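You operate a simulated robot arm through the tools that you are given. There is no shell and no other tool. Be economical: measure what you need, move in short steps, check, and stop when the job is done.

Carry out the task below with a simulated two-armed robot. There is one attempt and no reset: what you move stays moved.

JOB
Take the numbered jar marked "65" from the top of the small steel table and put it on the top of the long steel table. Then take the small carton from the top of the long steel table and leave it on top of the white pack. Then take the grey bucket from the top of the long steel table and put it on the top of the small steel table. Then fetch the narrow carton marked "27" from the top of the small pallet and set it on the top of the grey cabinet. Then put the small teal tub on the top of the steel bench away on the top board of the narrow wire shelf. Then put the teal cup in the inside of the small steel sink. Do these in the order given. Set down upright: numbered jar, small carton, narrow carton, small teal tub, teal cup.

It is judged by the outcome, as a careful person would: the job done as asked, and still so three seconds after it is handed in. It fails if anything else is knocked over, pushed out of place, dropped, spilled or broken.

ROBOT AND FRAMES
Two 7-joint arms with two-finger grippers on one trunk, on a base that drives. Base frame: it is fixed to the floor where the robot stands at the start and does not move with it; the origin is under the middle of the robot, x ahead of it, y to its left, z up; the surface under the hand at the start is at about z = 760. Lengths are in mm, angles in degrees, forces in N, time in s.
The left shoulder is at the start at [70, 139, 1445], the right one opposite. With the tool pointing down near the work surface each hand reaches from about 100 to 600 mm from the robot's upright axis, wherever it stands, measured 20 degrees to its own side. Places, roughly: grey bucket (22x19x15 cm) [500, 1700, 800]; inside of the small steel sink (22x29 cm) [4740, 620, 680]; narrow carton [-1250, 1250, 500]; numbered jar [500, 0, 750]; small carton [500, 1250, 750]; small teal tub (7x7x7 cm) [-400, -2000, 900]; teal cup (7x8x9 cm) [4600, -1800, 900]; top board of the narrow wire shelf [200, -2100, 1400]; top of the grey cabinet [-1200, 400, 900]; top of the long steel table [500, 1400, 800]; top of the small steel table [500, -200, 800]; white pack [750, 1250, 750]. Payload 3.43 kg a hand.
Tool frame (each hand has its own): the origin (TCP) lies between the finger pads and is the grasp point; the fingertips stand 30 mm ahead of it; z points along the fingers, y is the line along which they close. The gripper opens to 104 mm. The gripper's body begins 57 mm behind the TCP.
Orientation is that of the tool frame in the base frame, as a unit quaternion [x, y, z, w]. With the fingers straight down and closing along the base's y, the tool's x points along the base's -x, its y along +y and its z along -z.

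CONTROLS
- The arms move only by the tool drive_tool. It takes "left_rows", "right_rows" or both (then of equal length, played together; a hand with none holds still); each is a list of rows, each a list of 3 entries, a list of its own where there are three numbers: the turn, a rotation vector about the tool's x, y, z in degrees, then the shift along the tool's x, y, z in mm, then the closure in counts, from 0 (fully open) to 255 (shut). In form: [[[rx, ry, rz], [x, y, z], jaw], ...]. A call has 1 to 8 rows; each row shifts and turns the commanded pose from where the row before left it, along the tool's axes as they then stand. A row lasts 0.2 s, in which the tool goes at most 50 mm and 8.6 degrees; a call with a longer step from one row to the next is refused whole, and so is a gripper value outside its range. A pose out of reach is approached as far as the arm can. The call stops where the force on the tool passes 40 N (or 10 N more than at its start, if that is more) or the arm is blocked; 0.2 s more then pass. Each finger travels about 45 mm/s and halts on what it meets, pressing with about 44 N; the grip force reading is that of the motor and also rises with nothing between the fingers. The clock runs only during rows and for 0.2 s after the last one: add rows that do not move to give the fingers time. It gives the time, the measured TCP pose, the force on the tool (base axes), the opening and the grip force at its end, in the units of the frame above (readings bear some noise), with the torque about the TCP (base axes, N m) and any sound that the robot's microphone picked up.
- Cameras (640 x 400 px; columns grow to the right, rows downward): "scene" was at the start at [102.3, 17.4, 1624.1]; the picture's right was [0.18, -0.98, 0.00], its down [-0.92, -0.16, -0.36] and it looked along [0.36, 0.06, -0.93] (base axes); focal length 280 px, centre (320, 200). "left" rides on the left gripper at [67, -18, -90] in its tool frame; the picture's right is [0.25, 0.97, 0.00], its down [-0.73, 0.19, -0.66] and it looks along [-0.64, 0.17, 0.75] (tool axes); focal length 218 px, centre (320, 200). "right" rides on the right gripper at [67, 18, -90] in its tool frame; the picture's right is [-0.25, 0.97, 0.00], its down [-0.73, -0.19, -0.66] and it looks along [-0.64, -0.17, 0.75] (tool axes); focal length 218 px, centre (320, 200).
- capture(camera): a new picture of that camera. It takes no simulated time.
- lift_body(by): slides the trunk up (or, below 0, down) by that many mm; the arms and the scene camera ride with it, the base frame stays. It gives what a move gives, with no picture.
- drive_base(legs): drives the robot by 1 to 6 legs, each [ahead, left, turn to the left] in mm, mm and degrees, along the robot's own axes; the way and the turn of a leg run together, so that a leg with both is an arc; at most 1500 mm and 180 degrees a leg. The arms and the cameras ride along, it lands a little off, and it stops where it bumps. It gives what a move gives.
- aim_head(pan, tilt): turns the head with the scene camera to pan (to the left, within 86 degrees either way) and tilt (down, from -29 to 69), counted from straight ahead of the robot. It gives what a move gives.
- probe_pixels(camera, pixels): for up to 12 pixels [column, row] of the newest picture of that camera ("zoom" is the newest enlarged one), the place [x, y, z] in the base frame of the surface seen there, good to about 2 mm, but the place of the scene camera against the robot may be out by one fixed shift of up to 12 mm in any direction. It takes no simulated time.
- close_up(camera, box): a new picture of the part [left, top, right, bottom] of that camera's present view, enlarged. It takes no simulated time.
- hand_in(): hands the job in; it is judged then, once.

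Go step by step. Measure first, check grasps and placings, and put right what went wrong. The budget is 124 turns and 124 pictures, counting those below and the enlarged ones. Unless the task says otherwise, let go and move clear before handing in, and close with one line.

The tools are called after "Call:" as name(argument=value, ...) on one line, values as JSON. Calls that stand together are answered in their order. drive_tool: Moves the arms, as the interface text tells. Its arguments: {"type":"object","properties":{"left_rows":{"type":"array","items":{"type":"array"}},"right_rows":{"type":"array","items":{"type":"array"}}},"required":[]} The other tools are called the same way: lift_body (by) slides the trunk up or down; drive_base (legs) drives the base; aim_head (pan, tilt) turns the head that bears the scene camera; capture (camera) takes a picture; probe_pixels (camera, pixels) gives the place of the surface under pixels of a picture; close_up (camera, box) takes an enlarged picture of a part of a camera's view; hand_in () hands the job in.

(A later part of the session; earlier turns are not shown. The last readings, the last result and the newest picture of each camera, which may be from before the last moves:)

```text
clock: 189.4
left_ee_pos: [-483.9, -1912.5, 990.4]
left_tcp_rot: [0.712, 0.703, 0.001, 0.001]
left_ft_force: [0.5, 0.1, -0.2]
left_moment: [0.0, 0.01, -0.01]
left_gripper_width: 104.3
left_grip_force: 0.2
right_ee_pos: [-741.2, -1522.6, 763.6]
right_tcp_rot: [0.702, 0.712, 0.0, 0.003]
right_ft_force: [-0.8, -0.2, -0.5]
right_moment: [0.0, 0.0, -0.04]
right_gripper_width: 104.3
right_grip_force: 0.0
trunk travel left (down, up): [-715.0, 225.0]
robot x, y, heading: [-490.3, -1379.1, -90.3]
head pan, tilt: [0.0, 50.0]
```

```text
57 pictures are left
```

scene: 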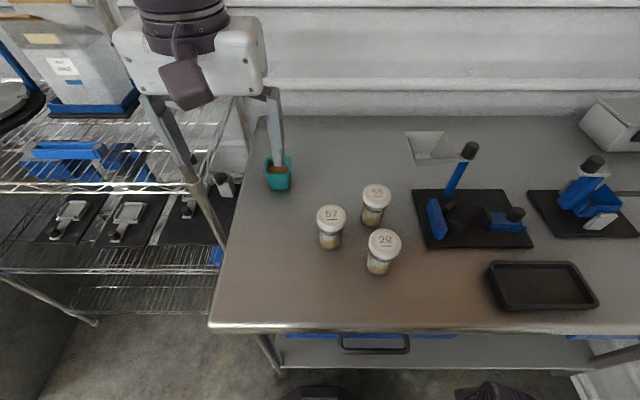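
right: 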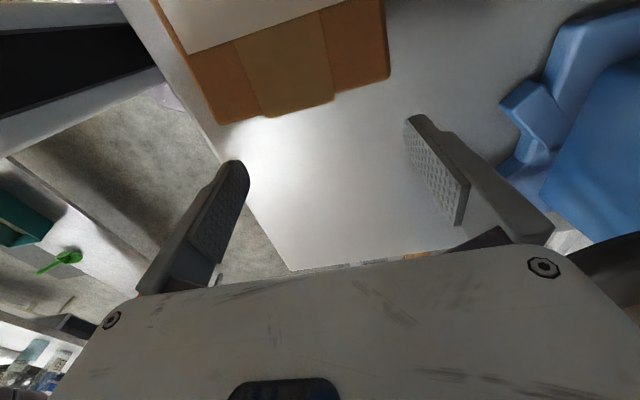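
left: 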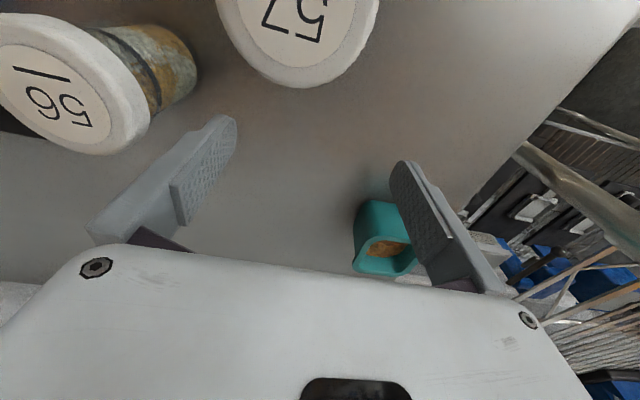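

The arm couldn't extend that far at this yaw, and the hand ended at (-484,-1912,990) near the jars but touching nothing. I'll rise first, then use yaw -90°, which reached farther before.

Call:
drive_tool(left_rows=[[[0, 0, 0], [0, 0, -40], 0], [[0, 0, 0], [0, 0, -45], 0], [[0, 0, 0], [0, 0, -45], 0], [[0, 0, -8.5], [0, 0, 0], 0], [[0, 0, -8.5], [0, 0, 0], 0], [[0, 0, -8.5], [0, 0, 0], 0], [[0, 0, -8.5], [0, 0, 0], 0], [[0, 0, -8.5], [0, 0, 0], 0]])

Call:
drive_tool(left_rows=[[[0, 0, -8.5], [0, 0, 0], 0], [[0, 0, -8.5], [0, 0, 0], 0], [[0, 0, -8.5], [0, 0, 0], 0], [[0, 0, -8.5], [0, 0, 0], 0], [[0, 0, -8.5], [0, 0, 0], 0], [[0, 0, -5], [0, 0, 0], 0], [[0, 0, 0], [0, 0, 0], 0]])

```text
clock: 191.2
left_ee_pos: [-484.6, -1912.0, 1122.5]
left_tcp_rot: [0.406, 0.914, 0.0, 0.0]
left_ft_force: [-0.1, 0.7, 0.4]
left_moment: [-0.01, -0.02, 0.04]
left_gripper_width: 104.0
left_grip_force: 0.0
right_ee_pos: [-741.4, -1522.6, 763.4]
right_tcp_rot: [0.702, 0.712, 0.0, 0.002]
right_ft_force: [0.5, -0.2, -0.1]
right_moment: [0.01, -0.01, 0.0]
right_gripper_width: 104.0
right_grip_force: 0.0
trunk travel left (down, up): [-715.0, 225.0]
robot x, y, heading: [-489.0, -1374.8, -89.7]
head pan, tilt: [0.0, 50.0]
```

```text
clock: 192.8
left_ee_pos: [-486.1, -1911.6, 1121.5]
left_tcp_rot: [0.006, 1.0, 0.0, 0.001]
left_ft_force: [-0.1, -0.2, 0.0]
left_moment: [-0.01, -0.05, 0.01]
left_gripper_width: 104.4
left_grip_force: 0.1
right_ee_pos: [-740.6, -1522.3, 762.9]
right_tcp_rot: [0.702, 0.712, 0.0, 0.002]
right_ft_force: [1.4, 0.0, 0.3]
right_moment: [-0.01, 0.02, 0.0]
right_gripper_width: 103.8
right_grip_force: 0.1
trunk travel left (down, up): [-715.0, 225.0]
robot x, y, heading: [-490.6, -1372.9, -89.9]
head pan, tilt: [0.0, 50.0]
```

The yaw is -90° now (closing along y). I'll move to (-380.5,-2025) at this height.

Call:
drive_tool(left_rows=[[[0, 0, 0], [-35, -20, 0], 0], [[0, 0, 0], [-35, -25, 0], 0], [[0, 0, 0], [-35, -30, 0], 0], [[0, 0, 0], [0, -38, 0], 0], [[0, 0, 0], [0, 0, 0], 0]])

Call:
capture(camera="left")

```text
clock: 194.0
left_ee_pos: [-386.9, -2019.6, 1121.9]
left_tcp_rot: [0.007, 1.0, 0.0, 0.001]
left_ft_force: [0.6, 0.7, -0.5]
left_moment: [-0.03, 0.01, -0.01]
left_gripper_width: 103.6
left_grip_force: 0.0
left hand out of reach, approached as far as the arm can: row 4
right_ee_pos: [-741.1, -1521.3, 763.1]
right_tcp_rot: [0.702, 0.712, 0.0, 0.002]
right_ft_force: [1.3, -0.5, -0.4]
right_moment: [-0.03, 0.03, -0.03]
right_gripper_width: 104.1
right_grip_force: 0.0
trunk travel left (down, up): [-715.0, 225.0]
robot x, y, heading: [-490.1, -1377.5, -89.7]
head pan, tilt: [0.0, 50.0]
```

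```text
56 pictures are left
```

left: 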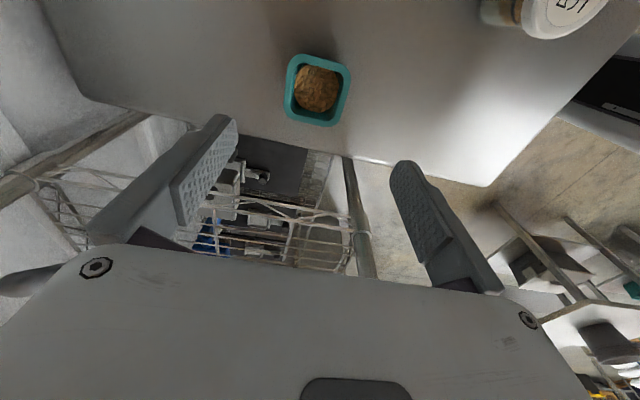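

It's at the edge of reach at (-387,-2020). I'll check the offset to the tub, correct with the base, and descend with the trunk.

Call:
probe_pixels(camera="left", pixels=[[288, 62], [318, 59], [347, 70], [288, 90], [344, 95], [292, 115], [315, 122], [337, 120]])

Call:
drive_base(legs=[[8, 6, 0]])

```text
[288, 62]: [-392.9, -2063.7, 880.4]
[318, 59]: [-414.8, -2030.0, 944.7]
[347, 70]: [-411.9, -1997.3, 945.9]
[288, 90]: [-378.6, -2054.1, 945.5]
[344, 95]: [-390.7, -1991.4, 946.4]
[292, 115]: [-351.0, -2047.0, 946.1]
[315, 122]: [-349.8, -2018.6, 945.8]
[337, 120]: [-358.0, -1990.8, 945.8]
```

```text
clock: 194.7
left_ee_pos: [-380.8, -2026.5, 1123.3]
left_tcp_rot: [0.007, 1.0, -0.001, 0.0]
left_ft_force: [0.1, -0.7, 0.6]
left_moment: [-0.04, 0.0, -0.02]
left_gripper_width: 103.9
left_grip_force: 0.2
right_ee_pos: [-735.5, -1528.4, 763.4]
right_tcp_rot: [0.702, 0.713, 0.0, 0.004]
right_ft_force: [0.4, -0.1, -0.8]
right_moment: [-0.05, -0.02, -0.04]
right_gripper_width: 104.2
right_grip_force: 0.1
trunk travel left (down, up): [-715.0, 225.0]
robot x, y, heading: [-486.5, -1382.8, -89.7]
head pan, tilt: [0.0, 50.0]
```

It's aligned over the tub centre. I'll lower the trunk 140 mm, check, then the rest.

Call:
lift_body(by=-140)

Call:
capture(camera="left")

Call:
capture(camera="scene")

```text
clock: 196.4
left_ee_pos: [-380.7, -2029.5, 981.2]
left_tcp_rot: [0.007, 1.0, -0.001, 0.0]
left_ft_force: [-1.2, 0.4, -0.3]
left_moment: [0.02, 0.01, 0.04]
left_gripper_width: 104.1
left_grip_force: 0.0
right_ee_pos: [-734.4, -1529.4, 622.5]
right_tcp_rot: [0.703, 0.712, 0.0, 0.002]
right_ft_force: [-0.6, 0.5, 0.1]
right_moment: [0.02, 0.02, -0.02]
right_gripper_width: 104.2
right_grip_force: 0.1
trunk travel left (down, up): [-575.0, 365.0]
robot x, y, heading: [-484.9, -1387.4, -89.9]
head pan, tilt: [0.0, 50.0]
```

```text
55 pictures are left
```

left: 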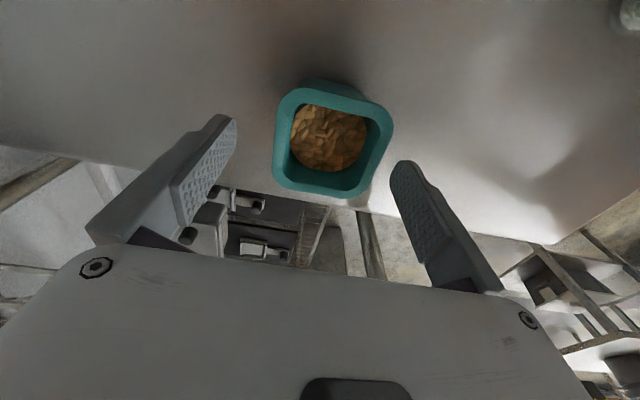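

```text
54 pictures are left
```

scene: 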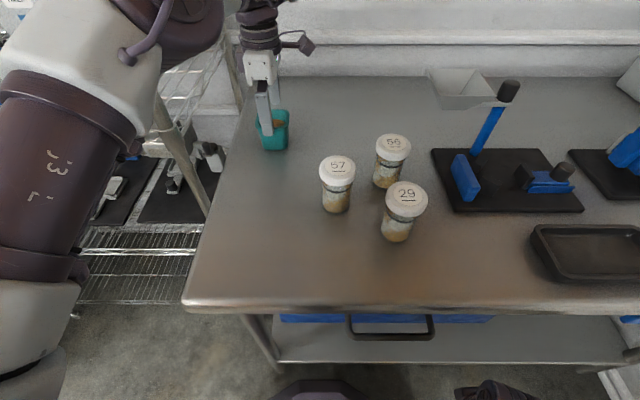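

The fingers straddle the tub. I'll check the elbow's clearance to the wire shelf post before the last 56 mm.

Call:
probe_pixels(camera="scene", pixels=[[200, 20], [215, 50], [150, 30], [160, 125], [180, 155], [110, 100], [150, 60], [222, 20]])

```text
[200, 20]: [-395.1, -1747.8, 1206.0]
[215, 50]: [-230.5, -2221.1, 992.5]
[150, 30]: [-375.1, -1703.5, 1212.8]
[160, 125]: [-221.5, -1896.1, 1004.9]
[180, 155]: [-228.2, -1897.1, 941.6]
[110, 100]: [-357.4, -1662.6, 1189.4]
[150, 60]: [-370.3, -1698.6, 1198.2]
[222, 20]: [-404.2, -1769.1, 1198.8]
```

The arm is clear, at x≈-380 and z≈1200. I'll lower the rest and close.

Call:
lift_body(by=-54)

Call:
drive_tool(left_rows=[[[0, 0, 0], [0, 0, 0], 255], [[0, 0, 0], [0, 0, 0], 255], [[0, 0, 0], [0, 0, 0], 255], [[0, 0, 0], [0, 0, 0], 255], [[0, 0, 0], [0, 0, 0], 255]])

Call:
capture(camera="left")

```text
clock: 197.3
left_ee_pos: [-379.6, -2028.2, 926.8]
left_tcp_rot: [0.007, 1.0, 0.0, 0.0]
left_ft_force: [0.1, 0.7, 0.2]
left_moment: [-0.03, 0.0, -0.01]
left_gripper_width: 103.8
left_grip_force: 0.0
right_ee_pos: [-734.9, -1529.2, 569.0]
right_tcp_rot: [0.702, 0.712, 0.0, 0.002]
right_ft_force: [-0.4, -0.5, 0.4]
right_moment: [0.03, -0.02, 0.01]
right_gripper_width: 103.6
right_grip_force: 0.1
trunk travel left (down, up): [-521.0, 419.0]
robot x, y, heading: [-483.9, -1382.9, -89.7]
head pan, tilt: [0.0, 50.0]
```

```text
clock: 198.5
left_ee_pos: [-380.0, -2028.5, 927.0]
left_tcp_rot: [0.006, 1.0, -0.001, 0.0]
left_ft_force: [-0.2, 0.8, 0.1]
left_moment: [0.0, 0.0, 0.0]
left_gripper_width: 60.4
left_grip_force: 44.0
right_ee_pos: [-735.6, -1530.0, 569.0]
right_tcp_rot: [0.702, 0.712, 0.001, 0.003]
right_ft_force: [-1.4, 0.3, -0.2]
right_moment: [-0.03, -0.02, 0.0]
right_gripper_width: 104.0
right_grip_force: 0.1
trunk travel left (down, up): [-521.0, 419.0]
robot x, y, heading: [-482.7, -1384.4, -90.0]
head pan, tilt: [0.0, 50.0]
```

```text
53 pictures are left
```

left: 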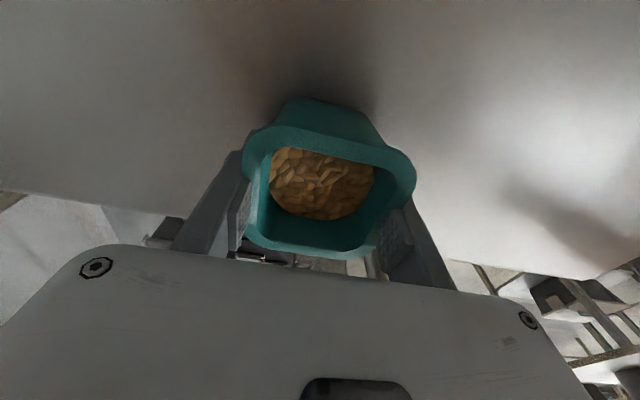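

The tub is gripped just under its lip (60 mm). I'll lift fully with the trunk and back away from the bench.

Call:
lift_body(by=419)

Call:
drive_base(legs=[[-350, 0, 0]])

Call:
drive_tool(left_rows=[[[0, 0, 0], [0, 40, -10], 255], [[0, 0, 0], [0, 40, -20], 255], [[0, 0, 0], [0, 40, -20], 255], [[0, 0, 0], [0, 40, -20], 255], [[0, 0, 0], [0, 40, -20], 255], [[0, 0, 0], [0, 20, -20], 255], [[0, 0, 0], [0, 0, -10], 255], [[0, 0, 0], [0, 0, 0], 255]])

Call:
capture(camera="left")

```text
refused: 419 is not a number from -400 to 400
```

```text
clock: 200.8
left_ee_pos: [-381.8, -1681.5, 926.2]
left_tcp_rot: [0.007, 1.0, 0.0, 0.0]
left_ft_force: [0.1, 0.2, 0.5]
left_moment: [-0.04, 0.03, 0.01]
left_gripper_width: 60.8
left_grip_force: 43.9
right_ee_pos: [-735.6, -1183.6, 570.0]
right_tcp_rot: [0.703, 0.712, 0.0, 0.003]
right_ft_force: [0.1, -0.2, -0.3]
right_moment: [-0.03, 0.01, 0.0]
right_gripper_width: 104.0
right_grip_force: 0.0
trunk travel left (down, up): [-521.0, 419.0]
robot x, y, heading: [-483.7, -1038.1, -89.9]
head pan, tilt: [0.0, 50.0]
```

```text
clock: 202.6
left_ee_pos: [-377.6, -1461.7, 1046.2]
left_tcp_rot: [0.007, 1.0, 0.0, 0.0]
left_ft_force: [0.0, 0.2, -0.9]
left_moment: [0.0, 0.01, -0.02]
left_gripper_width: 60.4
left_grip_force: 44.1
right_ee_pos: [-735.8, -1183.7, 570.0]
right_tcp_rot: [0.702, 0.712, 0.0, 0.003]
right_ft_force: [-0.5, 0.6, 0.1]
right_moment: [0.01, -0.02, 0.01]
right_gripper_width: 103.9
right_grip_force: 0.1
trunk travel left (down, up): [-521.0, 419.0]
robot x, y, heading: [-480.9, -1042.1, -89.7]
head pan, tilt: [0.0, 50.0]
```

```text
52 pictures are left
```

left: 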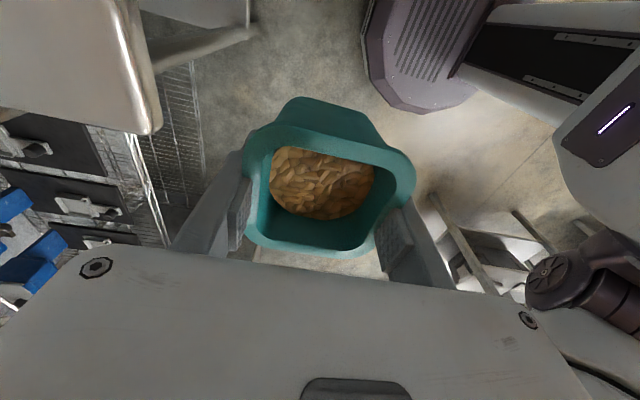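

The 419 mm lift was refused, so the tub slid along the bench. It's still held and level, and the jars were 100 mm off the path. I'll now lift in allowed steps and verify the bench.

Call:
lift_body(by=400)

Call:
capture(camera="scene")

```text
clock: 206.4
left_ee_pos: [-376.9, -1462.6, 1445.8]
left_tcp_rot: [0.008, 1.0, 0.0, -0.001]
left_ft_force: [0.0, 0.7, -1.0]
left_moment: [-0.02, 0.05, 0.02]
left_gripper_width: 60.6
left_grip_force: 43.7
right_ee_pos: [-736.0, -1182.4, 969.1]
right_tcp_rot: [0.703, 0.712, 0.0, 0.003]
right_ft_force: [-0.6, 0.0, -0.3]
right_moment: [0.02, 0.0, -0.02]
right_gripper_width: 103.9
right_grip_force: 0.1
trunk travel left (down, up): [-921.0, 19.0]
robot x, y, heading: [-484.3, -1034.3, -89.9]
head pan, tilt: [0.0, 50.0]
```

```text
51 pictures are left
```

scene: 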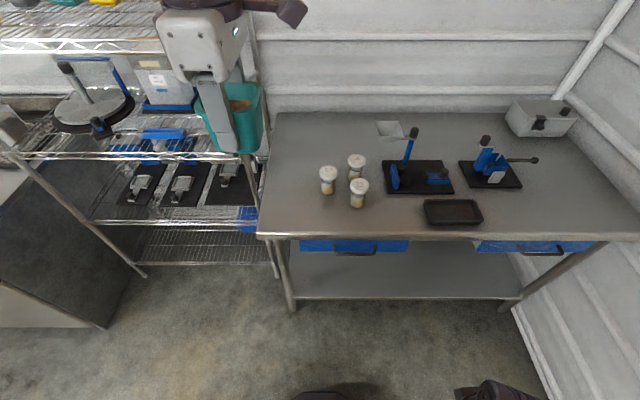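

The bench items are all in place. I'll raise the last 19 mm, move sideways and partly ahead to the wire shelf, and look at the top board.

Call:
lift_body(by=19)

Call:
drive_base(legs=[[0, 397, 0], [250, 0, 0]])

Call:
aim_head(pan=5, tilt=25)

Call:
capture(camera="scene")

```text
clock: 207.1
left_ee_pos: [-378.1, -1462.1, 1465.3]
left_tcp_rot: [0.008, 1.0, -0.001, 0.0]
left_ft_force: [0.4, 0.4, -1.2]
left_moment: [0.0, -0.02, 0.0]
left_gripper_width: 60.6
left_grip_force: 44.2
right_ee_pos: [-735.8, -1183.2, 987.8]
right_tcp_rot: [0.702, 0.712, 0.001, 0.003]
right_ft_force: [-0.1, -0.1, 0.2]
right_moment: [-0.05, -0.01, 0.02]
right_gripper_width: 104.1
right_grip_force: 0.1
trunk travel left (down, up): [-940.0, 0.0]
robot x, y, heading: [-485.6, -1042.0, -89.6]
head pan, tilt: [0.0, 50.0]
```

```text
clock: 211.0
left_ee_pos: [16.2, -1709.0, 1467.5]
left_tcp_rot: [0.009, 1.0, -0.002, 0.0]
left_ft_force: [0.1, -0.3, -0.7]
left_moment: [-0.06, 0.0, -0.03]
left_gripper_width: 60.8
left_grip_force: 44.0
right_ee_pos: [-340.1, -1430.7, 988.1]
right_tcp_rot: [0.704, 0.71, 0.001, 0.004]
right_ft_force: [-0.5, 0.4, 0.0]
right_moment: [-0.02, -0.03, 0.03]
right_gripper_width: 104.0
right_grip_force: 0.0
trunk travel left (down, up): [-940.0, 0.0]
robot x, y, heading: [-86.8, -1290.7, -90.1]
head pan, tilt: [0.0, 50.0]
```

```text
clock: 211.9
left_ee_pos: [17.6, -1714.8, 1463.8]
left_tcp_rot: [0.01, 1.0, 0.001, 0.0]
left_ft_force: [0.7, -0.4, -1.8]
left_moment: [-0.01, 0.02, 0.05]
left_gripper_width: 60.7
left_grip_force: 43.8
right_ee_pos: [-339.5, -1433.6, 986.9]
right_tcp_rot: [0.704, 0.71, 0.0, 0.001]
right_ft_force: [-0.2, 0.7, 1.1]
right_moment: [-0.01, -0.01, -0.02]
right_gripper_width: 103.9
right_grip_force: 0.1
trunk travel left (down, up): [-940.0, 0.0]
robot x, y, heading: [-91.0, -1288.7, -90.1]
head pan, tilt: [5.0, 25.0]
```

```text
50 pictures are left
```

scene: 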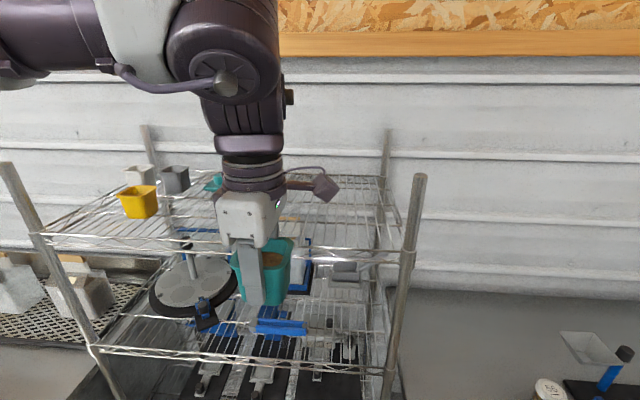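

The board's right half is free. I'll drive ahead 270 mm so the tub is over the board, then measure the board height with the wrist camera.

Call:
drive_base(legs=[[270, 0, 0]])

Call:
capture(camera="left")

Call:
capture(camera="scene")

```text
clock: 213.9
left_ee_pos: [12.0, -1972.4, 1464.3]
left_tcp_rot: [0.026, 1.0, 0.001, 0.001]
left_ft_force: [1.2, -0.5, -1.1]
left_moment: [0.03, -0.01, -0.02]
left_gripper_width: 60.9
left_grip_force: 43.8
right_ee_pos: [-334.5, -1680.2, 986.9]
right_tcp_rot: [0.716, 0.698, 0.001, 0.003]
right_ft_force: [-0.4, 0.0, 0.6]
right_moment: [0.03, 0.0, 0.0]
right_gripper_width: 103.9
right_grip_force: 0.1
trunk travel left (down, up): [-940.0, 0.0]
robot x, y, heading: [-76.3, -1543.6, -92.2]
head pan, tilt: [5.0, 25.0]
stopped in leg 1: the robot was blocked; the commanded pose is now the measured one
```

```text
49 pictures are left
```

left: 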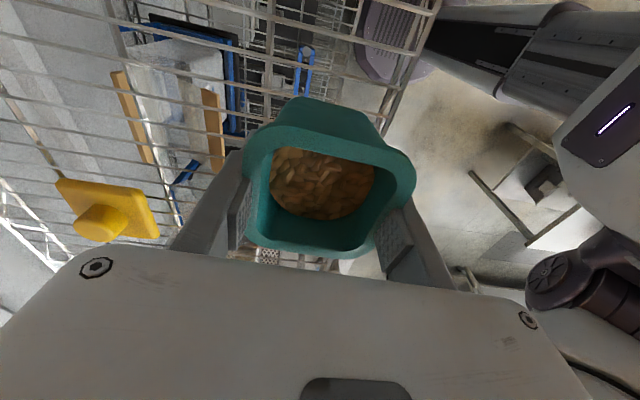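

```text
48 pictures are left
```

scene: 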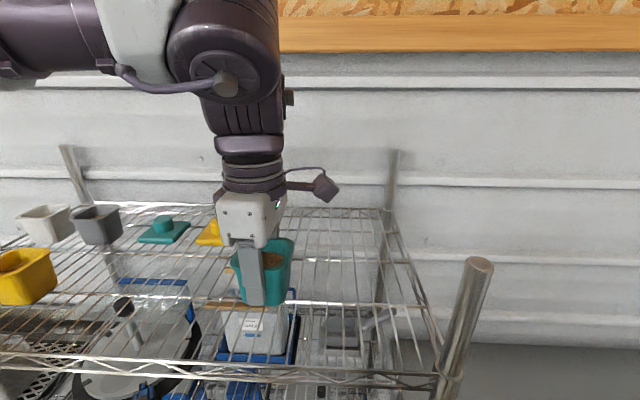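

The base grazed the bench's leg and stopped, but the tub is over the board at (12,-1972). I'll shift 15 mm away from the leg, extend the arm 25 mm and probe the board's wires.

Call:
drive_base(legs=[[0, 15, 0]])

Call:
drive_tool(left_rows=[[[0, 0, 0], [0, -15, 0], 255], [[0, 0, 0], [0, -10, 0], 255], [[0, 0, 0], [0, 0, 0], 255]])

Call:
close_up(camera="left", box=[0, 0, 440, 280])

```text
clock: 214.7
left_ee_pos: [24.0, -1970.9, 1465.7]
left_tcp_rot: [0.027, 1.0, 0.0, 0.002]
left_ft_force: [-0.9, -0.5, -0.7]
left_moment: [0.0, -0.02, 0.03]
left_gripper_width: 60.8
left_grip_force: 43.7
right_ee_pos: [-321.1, -1677.8, 987.5]
right_tcp_rot: [0.716, 0.698, 0.002, 0.003]
right_ft_force: [-0.1, 1.0, -0.7]
right_moment: [0.02, -0.02, 0.03]
right_gripper_width: 103.9
right_grip_force: 0.0
trunk travel left (down, up): [-940.0, 0.0]
robot x, y, heading: [-63.4, -1542.7, -91.8]
head pan, tilt: [5.0, 25.0]
```

```text
clock: 215.5
left_ee_pos: [24.3, -1993.8, 1464.4]
left_tcp_rot: [0.027, 1.0, 0.0, 0.001]
left_ft_force: [-1.3, -0.8, -1.3]
left_moment: [-0.01, -0.03, 0.0]
left_gripper_width: 60.8
left_grip_force: 43.8
right_ee_pos: [-320.2, -1678.2, 987.7]
right_tcp_rot: [0.716, 0.698, 0.0, 0.004]
right_ft_force: [0.6, 0.4, -0.1]
right_moment: [-0.01, 0.01, 0.04]
right_gripper_width: 104.1
right_grip_force: 0.1
trunk travel left (down, up): [-940.0, 0.0]
robot x, y, heading: [-63.2, -1542.8, -92.1]
head pan, tilt: [5.0, 25.0]
```

```text
1.43 times, centred on (220, 140) of left
```

zoom: 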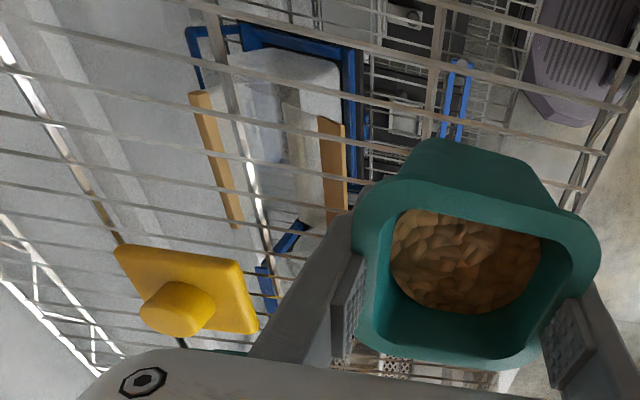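

Call:
probe_pixels(camera="zoom", pixels=[[300, 22], [312, 93], [120, 118], [230, 100], [438, 60], [560, 85], [470, 22], [150, 260], [600, 105], [160, 76]])

```text
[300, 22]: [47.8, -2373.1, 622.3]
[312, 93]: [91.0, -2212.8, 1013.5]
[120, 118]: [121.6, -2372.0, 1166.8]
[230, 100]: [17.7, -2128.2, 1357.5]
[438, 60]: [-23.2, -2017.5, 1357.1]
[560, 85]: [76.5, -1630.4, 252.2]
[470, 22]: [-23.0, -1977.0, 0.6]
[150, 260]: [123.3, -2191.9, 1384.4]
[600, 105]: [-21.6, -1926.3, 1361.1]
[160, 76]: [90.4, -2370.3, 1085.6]
```

The board's wires are at z≈1357–1361, so contact is expected at TCP ≈1405. I'll lower the trunk 52 mm and then in small steps.

Call:
lift_body(by=-52)

Call:
drive_tool(left_rows=[[[0, 0, 0], [0, 0, 2], 255], [[0, 0, 0], [0, 0, 2], 255], [[0, 0, 0], [0, 0, 0], 255]])

Call:
drive_tool(left_rows=[[[0, 0, 0], [0, 0, 1.5], 255], [[0, 0, 0], [0, 0, 0], 255]])

```text
clock: 216.4
left_ee_pos: [25.9, -1994.5, 1412.8]
left_tcp_rot: [0.027, 1.0, 0.0, 0.0]
left_ft_force: [0.0, -0.7, -0.8]
left_moment: [-0.01, 0.02, 0.01]
left_gripper_width: 60.5
left_grip_force: 43.9
right_ee_pos: [-319.4, -1678.6, 936.4]
right_tcp_rot: [0.716, 0.699, 0.0, 0.003]
right_ft_force: [0.2, -0.3, 0.5]
right_moment: [-0.01, -0.03, 0.01]
right_gripper_width: 103.9
right_grip_force: 0.1
trunk travel left (down, up): [-888.0, 52.0]
robot x, y, heading: [-61.6, -1541.0, -92.1]
head pan, tilt: [5.0, 25.0]
```

```text
clock: 217.2
left_ee_pos: [25.2, -1997.0, 1408.2]
left_tcp_rot: [0.026, 1.0, 0.0, 0.0]
left_ft_force: [0.4, 0.4, -1.3]
left_moment: [-0.01, 0.02, 0.01]
left_gripper_width: 60.8
left_grip_force: 44.6
right_ee_pos: [-317.9, -1677.4, 936.6]
right_tcp_rot: [0.715, 0.699, 0.001, 0.003]
right_ft_force: [0.0, 0.2, 0.6]
right_moment: [-0.02, 0.05, 0.0]
right_gripper_width: 104.1
right_grip_force: 0.1
trunk travel left (down, up): [-888.0, 52.0]
robot x, y, heading: [-60.6, -1541.5, -92.2]
head pan, tilt: [5.0, 25.0]
```

```text
clock: 217.8
left_ee_pos: [25.8, -1995.6, 1407.9]
left_tcp_rot: [0.026, 1.0, 0.0, 0.0]
left_ft_force: [0.5, -1.7, -1.4]
left_moment: [0.01, 0.0, -0.02]
left_gripper_width: 60.3
left_grip_force: 44.2
right_ee_pos: [-319.7, -1678.6, 936.1]
right_tcp_rot: [0.716, 0.698, 0.001, 0.003]
right_ft_force: [-1.0, -0.4, 0.4]
right_moment: [0.03, 0.0, 0.01]
right_gripper_width: 103.8
right_grip_force: 0.1
trunk travel left (down, up): [-888.0, 52.0]
robot x, y, heading: [-62.6, -1544.6, -92.2]
head pan, tilt: [5.0, 25.0]
```

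Call:
drive_tool(left_rows=[[[0, 0, 0], [0, 0, 1.5], 255], [[0, 0, 0], [0, 0, 0], 255]])

Call:
drive_tool(left_rows=[[[0, 0, 0], [0, 0, 1.5], 255], [[0, 0, 0], [0, 0, 0], 255]])

```text
clock: 218.4
left_ee_pos: [26.5, -1995.5, 1406.2]
left_tcp_rot: [0.026, 1.0, 0.0, 0.0]
left_ft_force: [0.8, -0.7, 1.4]
left_moment: [-0.04, -0.05, 0.01]
left_gripper_width: 60.6
left_grip_force: 43.8
right_ee_pos: [-320.3, -1678.3, 935.4]
right_tcp_rot: [0.715, 0.699, 0.002, 0.003]
right_ft_force: [-0.1, 0.6, -0.8]
right_moment: [-0.01, 0.04, 0.03]
right_gripper_width: 103.9
right_grip_force: 0.1
trunk travel left (down, up): [-888.0, 52.0]
robot x, y, heading: [-65.0, -1541.4, -92.2]
head pan, tilt: [5.0, 25.0]
```

```text
clock: 219.1
left_ee_pos: [26.6, -1994.7, 1406.6]
left_tcp_rot: [0.026, 1.0, -0.001, -0.002]
left_ft_force: [2.3, -5.0, 22.0]
left_moment: [-0.1, -0.32, 0.01]
left_gripper_width: 60.6
left_grip_force: 44.0
right_ee_pos: [-318.6, -1677.7, 935.4]
right_tcp_rot: [0.716, 0.698, 0.0, 0.003]
right_ft_force: [-0.1, -0.2, 0.2]
right_moment: [-0.03, -0.02, 0.0]
right_gripper_width: 104.0
right_grip_force: 0.0
trunk travel left (down, up): [-888.0, 52.0]
robot x, y, heading: [-65.0, -1542.1, -92.0]
head pan, tilt: [5.0, 25.0]
```

Firm contact at TCP 1406. I'll ease up 1 mm, release, and rise.

Call:
drive_tool(left_rows=[[[0, 0, 0], [0, 0, -1.2], 255], [[0, 0, 0], [0, 0, 0], 180], [[0, 0, 0], [0, 0, 0], 60], [[0, 0, 0], [0, 0, 0], 0], [[0, 0, 0], [0, 0, 0], 0], [[0, 0, 0], [0, 0, -10], 0], [[0, 0, 0], [0, 0, -20], 0], [[0, 0, 0], [0, 0, -20], 0]])

Call:
lift_body(by=52)

Call:
capture(camera="left")

Call:
capture(camera="scene")

```text
clock: 220.8
left_ee_pos: [24.7, -1993.4, 1457.0]
left_tcp_rot: [0.028, 1.0, 0.0, 0.001]
left_ft_force: [-0.2, -0.2, -0.2]
left_moment: [0.0, 0.0, -0.03]
left_gripper_width: 103.9
left_grip_force: 0.0
right_ee_pos: [-320.7, -1678.4, 935.7]
right_tcp_rot: [0.716, 0.698, 0.001, 0.003]
right_ft_force: [0.7, -0.5, 0.3]
right_moment: [0.0, -0.03, 0.02]
right_gripper_width: 103.7
right_grip_force: 0.0
trunk travel left (down, up): [-888.0, 52.0]
robot x, y, heading: [-63.4, -1543.2, -91.9]
head pan, tilt: [5.0, 25.0]
```

```text
clock: 221.8
left_ee_pos: [24.9, -1996.7, 1507.7]
left_tcp_rot: [0.026, 1.0, 0.0, 0.0]
left_ft_force: [0.3, 0.1, -0.2]
left_moment: [0.01, -0.03, -0.03]
left_gripper_width: 104.2
left_grip_force: 0.1
right_ee_pos: [-320.0, -1679.4, 987.8]
right_tcp_rot: [0.716, 0.698, 0.001, 0.002]
right_ft_force: [-0.8, -0.3, 0.4]
right_moment: [0.0, -0.03, -0.02]
right_gripper_width: 103.9
right_grip_force: 0.1
trunk travel left (down, up): [-940.0, 0.0]
robot x, y, heading: [-61.6, -1539.3, -91.9]
head pan, tilt: [5.0, 25.0]
```

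```text
46 pictures are left
```

left: 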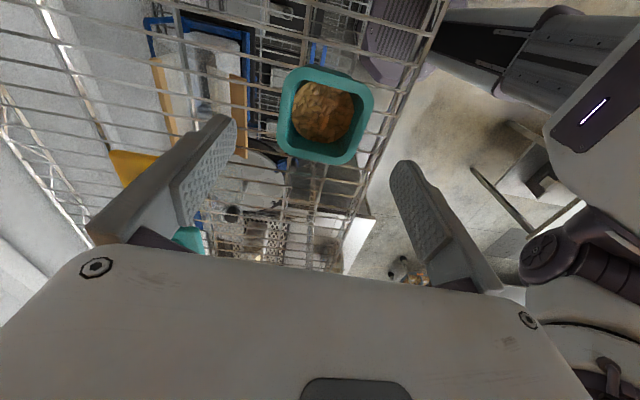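

```text
45 pictures are left
```

scene: 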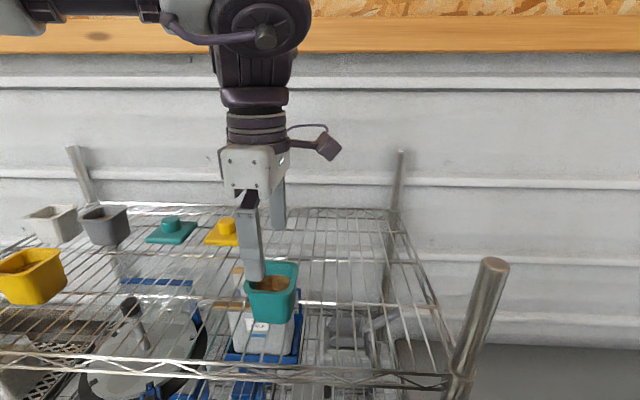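

The tub stands upright on the top board. I'll back away, face +x and look for the route to the teal cup.

Call:
drive_base(legs=[[-430, 0, 0], [0, 0, 92]])

Call:
aim_head(pan=0, tilt=20)

Call:
capture(camera="scene")

Call:
aim_head(pan=-35, tilt=20)

Call:
capture(camera="scene")

```text
clock: 228.3
left_ee_pos: [401.2, -1010.7, 1507.4]
left_tcp_rot: [-0.699, 0.715, 0.0, -0.001]
left_ft_force: [-0.1, 0.1, 0.6]
left_moment: [0.0, 0.01, -0.03]
left_gripper_width: 104.1
left_grip_force: 0.1
right_ee_pos: [93.6, -1365.3, 987.5]
right_tcp_rot: [-0.003, 1.0, 0.003, 0.002]
right_ft_force: [-0.1, 0.1, -0.2]
right_moment: [0.01, -0.01, -0.01]
right_gripper_width: 103.8
right_grip_force: 0.1
trunk travel left (down, up): [-940.0, 0.0]
robot x, y, heading: [-51.2, -1115.1, 0.0]
head pan, tilt: [5.0, 25.0]
```

```text
clock: 228.9
left_ee_pos: [401.4, -1010.7, 1506.3]
left_tcp_rot: [-0.699, 0.715, -0.001, 0.0]
left_ft_force: [0.3, 0.2, 0.5]
left_moment: [0.01, -0.03, 0.01]
left_gripper_width: 104.1
left_grip_force: 0.0
right_ee_pos: [95.1, -1366.8, 987.7]
right_tcp_rot: [-0.005, 1.0, 0.003, 0.001]
right_ft_force: [-0.1, -0.1, -0.1]
right_moment: [0.01, 0.02, 0.0]
right_gripper_width: 104.1
right_grip_force: 0.1
trunk travel left (down, up): [-940.0, 0.0]
robot x, y, heading: [-49.2, -1112.5, -0.1]
head pan, tilt: [0.0, 20.0]
```

```text
44 pictures are left
```

scene: 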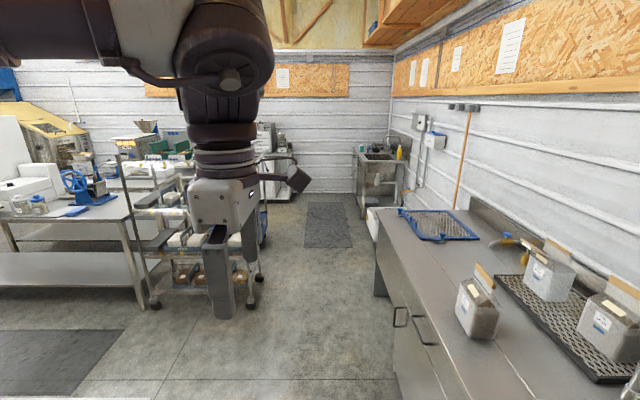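

```text
clock: 230.0
left_ee_pos: [400.4, -1011.4, 1508.0]
left_tcp_rot: [-0.699, 0.715, 0.0, -0.001]
left_ft_force: [1.0, 1.0, 0.4]
left_moment: [-0.04, -0.06, 0.0]
left_gripper_width: 103.8
left_grip_force: 0.0
right_ee_pos: [95.5, -1365.3, 989.1]
right_tcp_rot: [-0.004, 1.0, 0.003, 0.001]
right_ft_force: [-0.5, 0.2, -0.2]
right_moment: [0.01, 0.02, 0.0]
right_gripper_width: 104.0
right_grip_force: 0.0
trunk travel left (down, up): [-940.0, 0.0]
robot x, y, heading: [-44.4, -1113.4, -0.3]
head pan, tilt: [-35.0, 20.0]
```

```text
43 pictures are left
```

scene: 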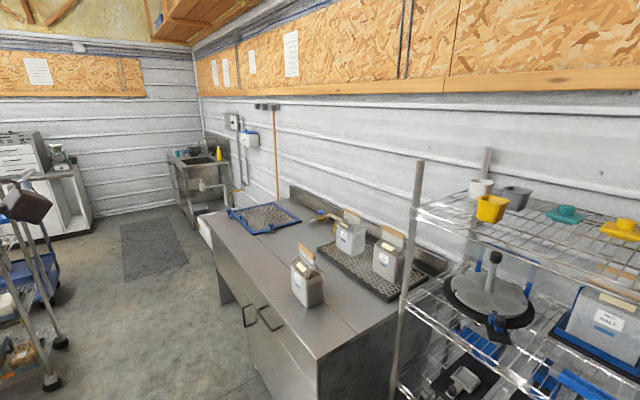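

The far corner stand at about (185,165) in the last view carries the cup. I'll probe the aisle boundaries.

Call:
probe_pixels(camera="scene", pixels=[[52, 382], [60, 340], [215, 300], [260, 395], [205, 220], [205, 240], [235, 330], [180, 240], [180, 153], [200, 165], [170, 200], [90, 230]])

Call:
close_up(camera="scene", box=[150, 110, 270, 240])

```text
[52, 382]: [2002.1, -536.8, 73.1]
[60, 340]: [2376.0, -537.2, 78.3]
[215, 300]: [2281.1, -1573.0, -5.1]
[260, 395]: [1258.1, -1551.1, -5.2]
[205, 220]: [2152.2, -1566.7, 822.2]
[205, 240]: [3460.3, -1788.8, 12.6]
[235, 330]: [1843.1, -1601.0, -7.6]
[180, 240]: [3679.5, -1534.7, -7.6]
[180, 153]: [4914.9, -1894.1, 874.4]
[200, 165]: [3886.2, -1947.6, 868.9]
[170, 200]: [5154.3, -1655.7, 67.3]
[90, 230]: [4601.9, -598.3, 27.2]
```

```text
3.08 times, centred on (210, 175) of scene
```

zoom: 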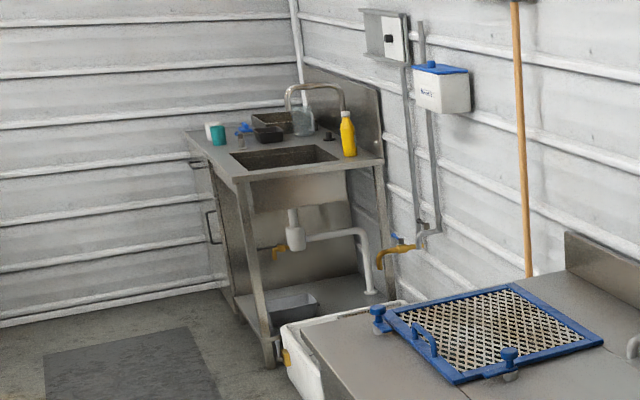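

The aisle centre is at y≈-1055, between the cart (y -537) and the cabinet (y -1570). I'll drive along it.

Call:
drive_base(legs=[[1400, 0, 0], [1400, 20, 0], [1400, 0, 0]])

Call:
capture(camera="scene")

```text
clock: 250.1
left_ee_pos: [4594.2, -994.5, 1509.1]
left_tcp_rot: [-0.707, 0.707, -0.001, 0.001]
left_ft_force: [-0.6, 0.4, -0.3]
left_moment: [0.01, -0.02, 0.02]
left_gripper_width: 104.2
left_grip_force: 0.0
right_ee_pos: [4295.9, -1354.5, 987.3]
right_tcp_rot: [-0.014, 1.0, 0.003, 0.002]
right_ft_force: [-0.2, -0.7, 0.7]
right_moment: [-0.02, 0.0, -0.02]
right_gripper_width: 104.3
right_grip_force: 0.1
trunk travel left (down, up): [-940.0, 0.0]
robot x, y, heading: [4148.0, -1108.2, 1.1]
head pan, tilt: [-35.0, 20.0]
```

```text
41 pictures are left
```

scene: 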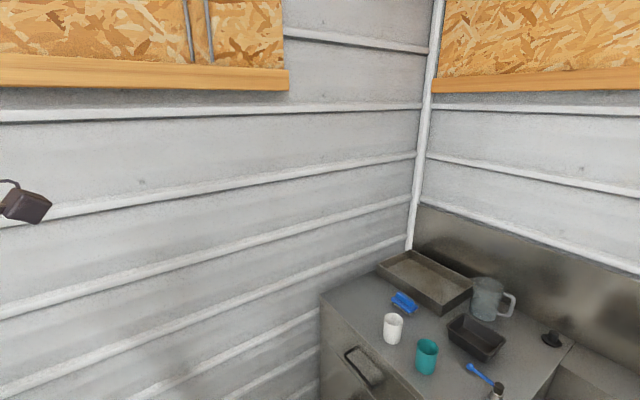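

The teal cup is at (427,355). I'll probe it and turn right to face the stand.

Call:
probe_pixels(camera="scene", pixels=[[427, 345], [427, 365], [427, 374], [392, 330], [470, 340], [320, 295], [395, 385], [480, 375], [360, 310]])

Call:
drive_base(legs=[[0, 0, -91]])

Call:
aim_head(pan=15, tilt=40)

Call:
capture(camera="scene")

```text
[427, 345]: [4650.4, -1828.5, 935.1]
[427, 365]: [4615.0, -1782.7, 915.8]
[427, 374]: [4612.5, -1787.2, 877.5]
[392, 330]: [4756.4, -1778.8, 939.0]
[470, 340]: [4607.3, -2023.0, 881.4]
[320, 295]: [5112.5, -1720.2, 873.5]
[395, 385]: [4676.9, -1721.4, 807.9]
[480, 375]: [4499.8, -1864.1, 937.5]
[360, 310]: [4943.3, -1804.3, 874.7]
```

```text
clock: 254.4
left_ee_pos: [4250.9, -1554.9, 1508.8]
left_tcp_rot: [0.01, 1.0, 0.0, 0.0]
left_ft_force: [0.3, 0.7, -0.3]
left_moment: [0.0, 0.02, 0.03]
left_gripper_width: 104.2
left_grip_force: 0.0
right_ee_pos: [3896.1, -1249.7, 987.4]
right_tcp_rot: [0.703, 0.711, 0.001, 0.003]
right_ft_force: [-0.6, 0.5, -0.2]
right_moment: [-0.02, 0.03, 0.01]
right_gripper_width: 104.0
right_grip_force: 0.1
trunk travel left (down, up): [-940.0, 0.0]
robot x, y, heading: [4148.5, -1107.6, -90.1]
head pan, tilt: [-35.0, 20.0]
```

```text
clock: 255.5
left_ee_pos: [4250.1, -1556.1, 1508.0]
left_tcp_rot: [0.01, 1.0, 0.0, 0.0]
left_ft_force: [0.0, 0.7, 0.5]
left_moment: [-0.02, -0.01, 0.01]
left_gripper_width: 104.1
left_grip_force: 0.1
right_ee_pos: [3897.3, -1249.1, 987.7]
right_tcp_rot: [0.705, 0.71, 0.001, 0.003]
right_ft_force: [-0.4, 0.3, -0.3]
right_moment: [-0.01, 0.02, 0.01]
right_gripper_width: 104.0
right_grip_force: 0.1
trunk travel left (down, up): [-940.0, 0.0]
robot x, y, heading: [4149.1, -1107.5, -90.0]
head pan, tilt: [15.0, 40.0]
```

```text
40 pictures are left
```

scene: 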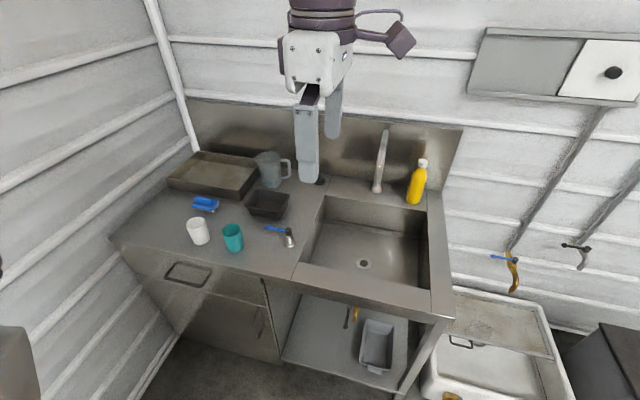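

The stand's front is at y≈-1720 and the cup is at about (4628,-1815). I'll drive into position and look closely.

Call:
drive_base(legs=[[0, 376, 0], [265, 0, 0]])

Call:
capture(camera="left")

Call:
close_up(camera="left", box=[230, 20, 430, 170])

```text
clock: 259.4
left_ee_pos: [4628.5, -1815.9, 1509.3]
left_tcp_rot: [0.01, 1.0, -0.002, 0.001]
left_ft_force: [-0.9, 0.2, 0.2]
left_moment: [-0.01, 0.03, -0.02]
left_gripper_width: 104.0
left_grip_force: 0.0
right_ee_pos: [4273.6, -1512.2, 987.7]
right_tcp_rot: [0.702, 0.712, 0.0, 0.003]
right_ft_force: [0.7, -0.8, -1.0]
right_moment: [-0.02, 0.03, 0.01]
right_gripper_width: 104.0
right_grip_force: 0.0
trunk travel left (down, up): [-940.0, 0.0]
robot x, y, heading: [4526.4, -1368.5, -90.1]
head pan, tilt: [15.0, 40.0]
```

```text
39 pictures are left
```

left: 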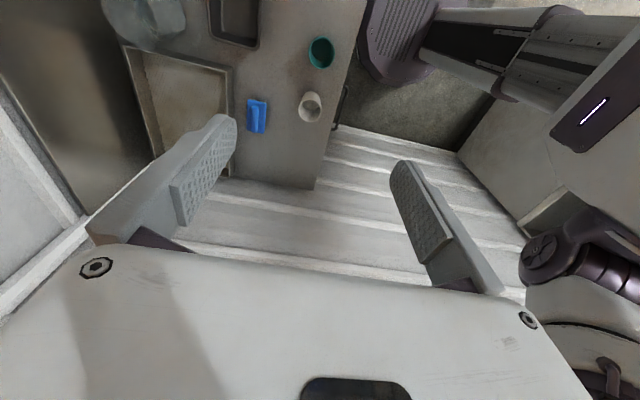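

```text
2.67 times, centred on (330, 95) of left
```

zoom: 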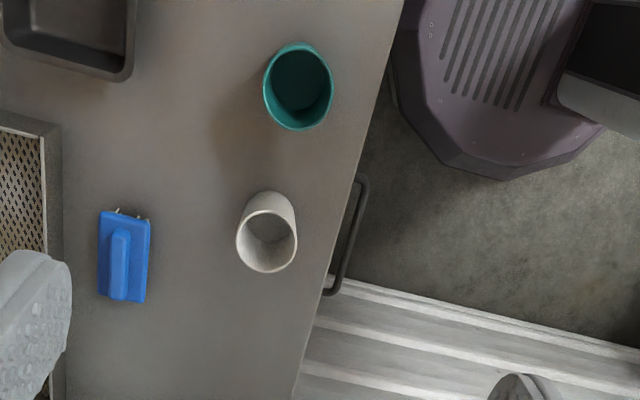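

The cup has no handle. I'll probe its rim.

Call:
probe_pixels(camera="zoom", pixels=[[266, 85], [331, 85], [296, 46], [300, 127], [272, 60], [325, 112], [240, 90], [390, 60], [268, 272], [270, 195]])

Call:
lift_body(by=-200)

```text
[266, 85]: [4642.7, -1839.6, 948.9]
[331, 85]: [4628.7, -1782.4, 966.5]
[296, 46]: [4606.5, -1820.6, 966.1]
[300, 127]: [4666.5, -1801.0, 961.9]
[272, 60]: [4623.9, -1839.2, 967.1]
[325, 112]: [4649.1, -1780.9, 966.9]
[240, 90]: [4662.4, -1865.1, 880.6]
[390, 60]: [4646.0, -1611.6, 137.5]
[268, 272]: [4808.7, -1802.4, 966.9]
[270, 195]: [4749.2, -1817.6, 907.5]
```

```text
clock: 261.6
left_ee_pos: [4629.4, -1820.5, 1307.5]
left_tcp_rot: [0.009, 1.0, 0.0, 0.0]
left_ft_force: [0.5, 0.8, -0.3]
left_moment: [-0.04, -0.02, 0.01]
left_gripper_width: 104.1
left_grip_force: 0.1
right_ee_pos: [4273.2, -1514.7, 787.8]
right_tcp_rot: [0.703, 0.711, 0.001, 0.002]
right_ft_force: [0.0, 0.2, 0.3]
right_moment: [0.02, 0.01, 0.02]
right_gripper_width: 103.9
right_grip_force: 0.1
trunk travel left (down, up): [-740.0, 200.0]
robot x, y, heading: [4523.6, -1369.7, -89.8]
head pan, tilt: [15.0, 40.0]
```

The rim is at z 966, centre about (4636,-1810), diameter ≈65; the bench is at 881. I'll align and come down to z≈1050, then check.

Call:
drive_tool(left_rows=[[[0, 0, 0], [-7, 10, 40], 0], [[0, 0, 0], [0, 0, 45], 0], [[0, 0, 0], [0, 0, 45], 0], [[0, 0, 0], [0, 0, 45], 0], [[0, 0, 0], [0, 0, 45], 0], [[0, 0, 0], [0, 0, 37], 0], [[0, 0, 0], [0, 0, 0], 0]])

Call:
capture(camera="left")

```text
clock: 263.2
left_ee_pos: [4635.6, -1808.4, 1049.8]
left_tcp_rot: [0.008, 1.0, -0.001, -0.001]
left_ft_force: [0.3, 0.3, -0.2]
left_moment: [0.03, -0.02, 0.01]
left_gripper_width: 104.0
left_grip_force: 0.0
right_ee_pos: [4274.3, -1514.6, 789.8]
right_tcp_rot: [0.703, 0.711, 0.001, 0.002]
right_ft_force: [-0.7, 0.6, 0.2]
right_moment: [-0.02, -0.01, 0.04]
right_gripper_width: 103.9
right_grip_force: 0.0
trunk travel left (down, up): [-740.0, 200.0]
robot x, y, heading: [4526.5, -1371.6, -89.9]
head pan, tilt: [15.0, 40.0]
```

```text
37 pictures are left
```

left: 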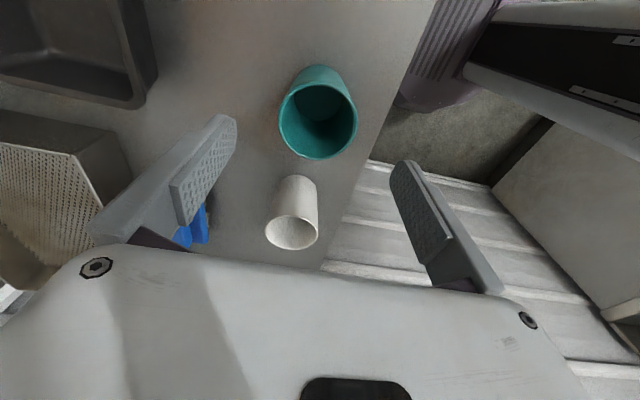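

Call:
probe_pixels(camera="left", pixels=[[281, 118], [355, 122], [318, 157], [320, 85], [292, 145], [345, 148]])

```text
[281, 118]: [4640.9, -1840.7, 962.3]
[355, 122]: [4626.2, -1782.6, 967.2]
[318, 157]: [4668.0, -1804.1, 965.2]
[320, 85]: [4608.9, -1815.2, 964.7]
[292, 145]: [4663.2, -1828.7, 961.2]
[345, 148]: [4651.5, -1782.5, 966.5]
```

It's centred within 2–3 mm. I'll descend to z 935 and close.

Call:
drive_tool(left_rows=[[[0, 0, 0], [-2, -1, 40], 0], [[0, 0, 0], [0, 0, 40], 0], [[0, 0, 0], [0, 0, 34], 0], [[0, 0, 0], [0, 0, 0], 255], [[0, 0, 0], [0, 0, 0], 255], [[0, 0, 0], [0, 0, 0], 255], [[0, 0, 0], [0, 0, 0], 255], [[0, 0, 0], [0, 0, 0], 255]])

Call:
capture(camera="left")

```text
clock: 265.0
left_ee_pos: [4639.0, -1811.3, 935.7]
left_tcp_rot: [0.01, 1.0, -0.001, 0.0]
left_ft_force: [0.1, 0.0, -0.6]
left_moment: [0.05, -0.01, -0.02]
left_gripper_width: 69.2
left_grip_force: 44.0
right_ee_pos: [4273.1, -1513.6, 788.2]
right_tcp_rot: [0.703, 0.711, 0.001, 0.002]
right_ft_force: [-0.1, 0.9, 0.5]
right_moment: [-0.01, -0.02, -0.02]
right_gripper_width: 103.9
right_grip_force: 0.0
trunk travel left (down, up): [-740.0, 200.0]
robot x, y, heading: [4527.6, -1369.8, -90.2]
head pan, tilt: [15.0, 40.0]
```

```text
36 pictures are left
```

left: 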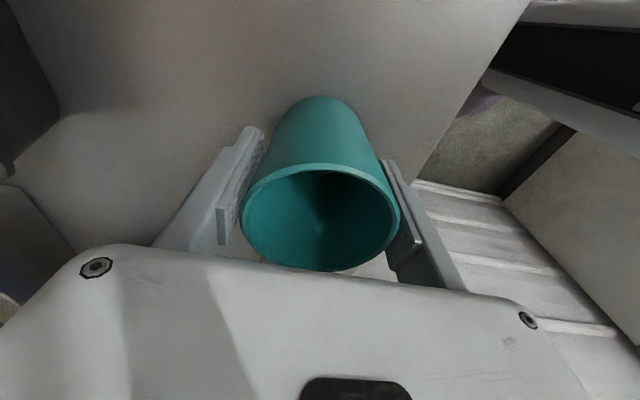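

The cup is gripped. I'll lift with the trunk, check, and back away.

Call:
lift_body(by=200)

Call:
drive_base(legs=[[-370, 0, 0], [0, 0, 90]])

Call:
aim_head(pan=45, tilt=30)

Call:
capture(camera="scene")

Call:
capture(camera="left")

```text
clock: 267.2
left_ee_pos: [4638.9, -1811.3, 1136.3]
left_tcp_rot: [0.009, 1.0, 0.0, -0.001]
left_ft_force: [0.1, -1.2, 0.1]
left_moment: [-0.04, -0.01, 0.02]
left_gripper_width: 69.8
left_grip_force: 43.9
right_ee_pos: [4271.8, -1513.9, 989.1]
right_tcp_rot: [0.703, 0.711, 0.001, 0.002]
right_ft_force: [-0.1, -0.5, 0.4]
right_moment: [0.04, 0.02, -0.04]
right_gripper_width: 103.9
right_grip_force: 0.0
trunk travel left (down, up): [-940.0, 0.0]
robot x, y, heading: [4528.4, -1371.4, -89.9]
head pan, tilt: [15.0, 40.0]
```

```text
clock: 273.4
left_ee_pos: [4965.7, -883.1, 1138.2]
left_tcp_rot: [-0.703, 0.711, 0.0, 0.0]
left_ft_force: [0.2, -0.4, -0.3]
left_moment: [-0.01, 0.02, 0.01]
left_gripper_width: 69.3
left_grip_force: 44.3
right_ee_pos: [4669.8, -1250.4, 987.9]
right_tcp_rot: [-0.007, 1.0, 0.002, 0.001]
right_ft_force: [0.3, -0.8, -0.3]
right_moment: [0.04, 0.0, 0.03]
right_gripper_width: 103.9
right_grip_force: 0.1
trunk travel left (down, up): [-940.0, 0.0]
robot x, y, heading: [4525.9, -998.3, 0.1]
head pan, tilt: [15.0, 40.0]
```

```text
clock: 274.3
left_ee_pos: [4964.3, -883.4, 1135.9]
left_tcp_rot: [-0.703, 0.711, 0.0, 0.0]
left_ft_force: [0.7, 0.0, -0.4]
left_moment: [-0.01, -0.01, -0.01]
left_gripper_width: 69.4
left_grip_force: 43.8
right_ee_pos: [4670.2, -1250.5, 987.8]
right_tcp_rot: [-0.008, 1.0, 0.003, 0.001]
right_ft_force: [-0.7, 0.5, -0.4]
right_moment: [0.05, 0.01, 0.03]
right_gripper_width: 103.8
right_grip_force: 0.1
trunk travel left (down, up): [-940.0, 0.0]
robot x, y, heading: [4526.2, -999.4, 0.3]
head pan, tilt: [45.0, 30.0]
```

```text
35 pictures are left
```

scene: 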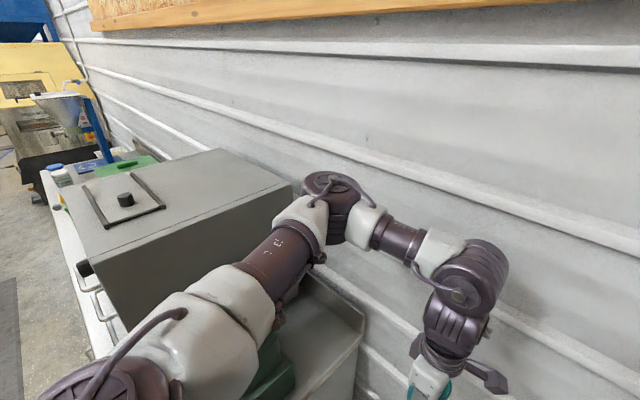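

```text
34 pictures are left
```

left: 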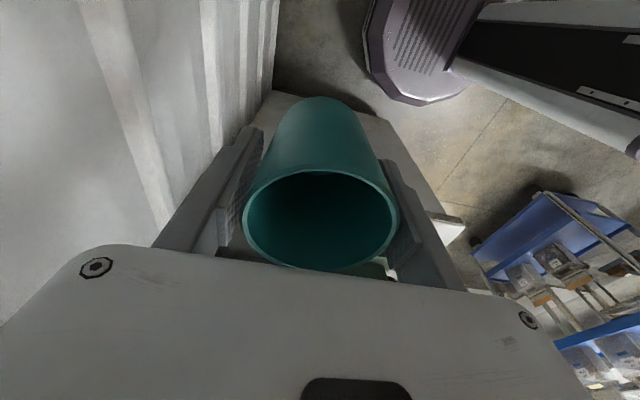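

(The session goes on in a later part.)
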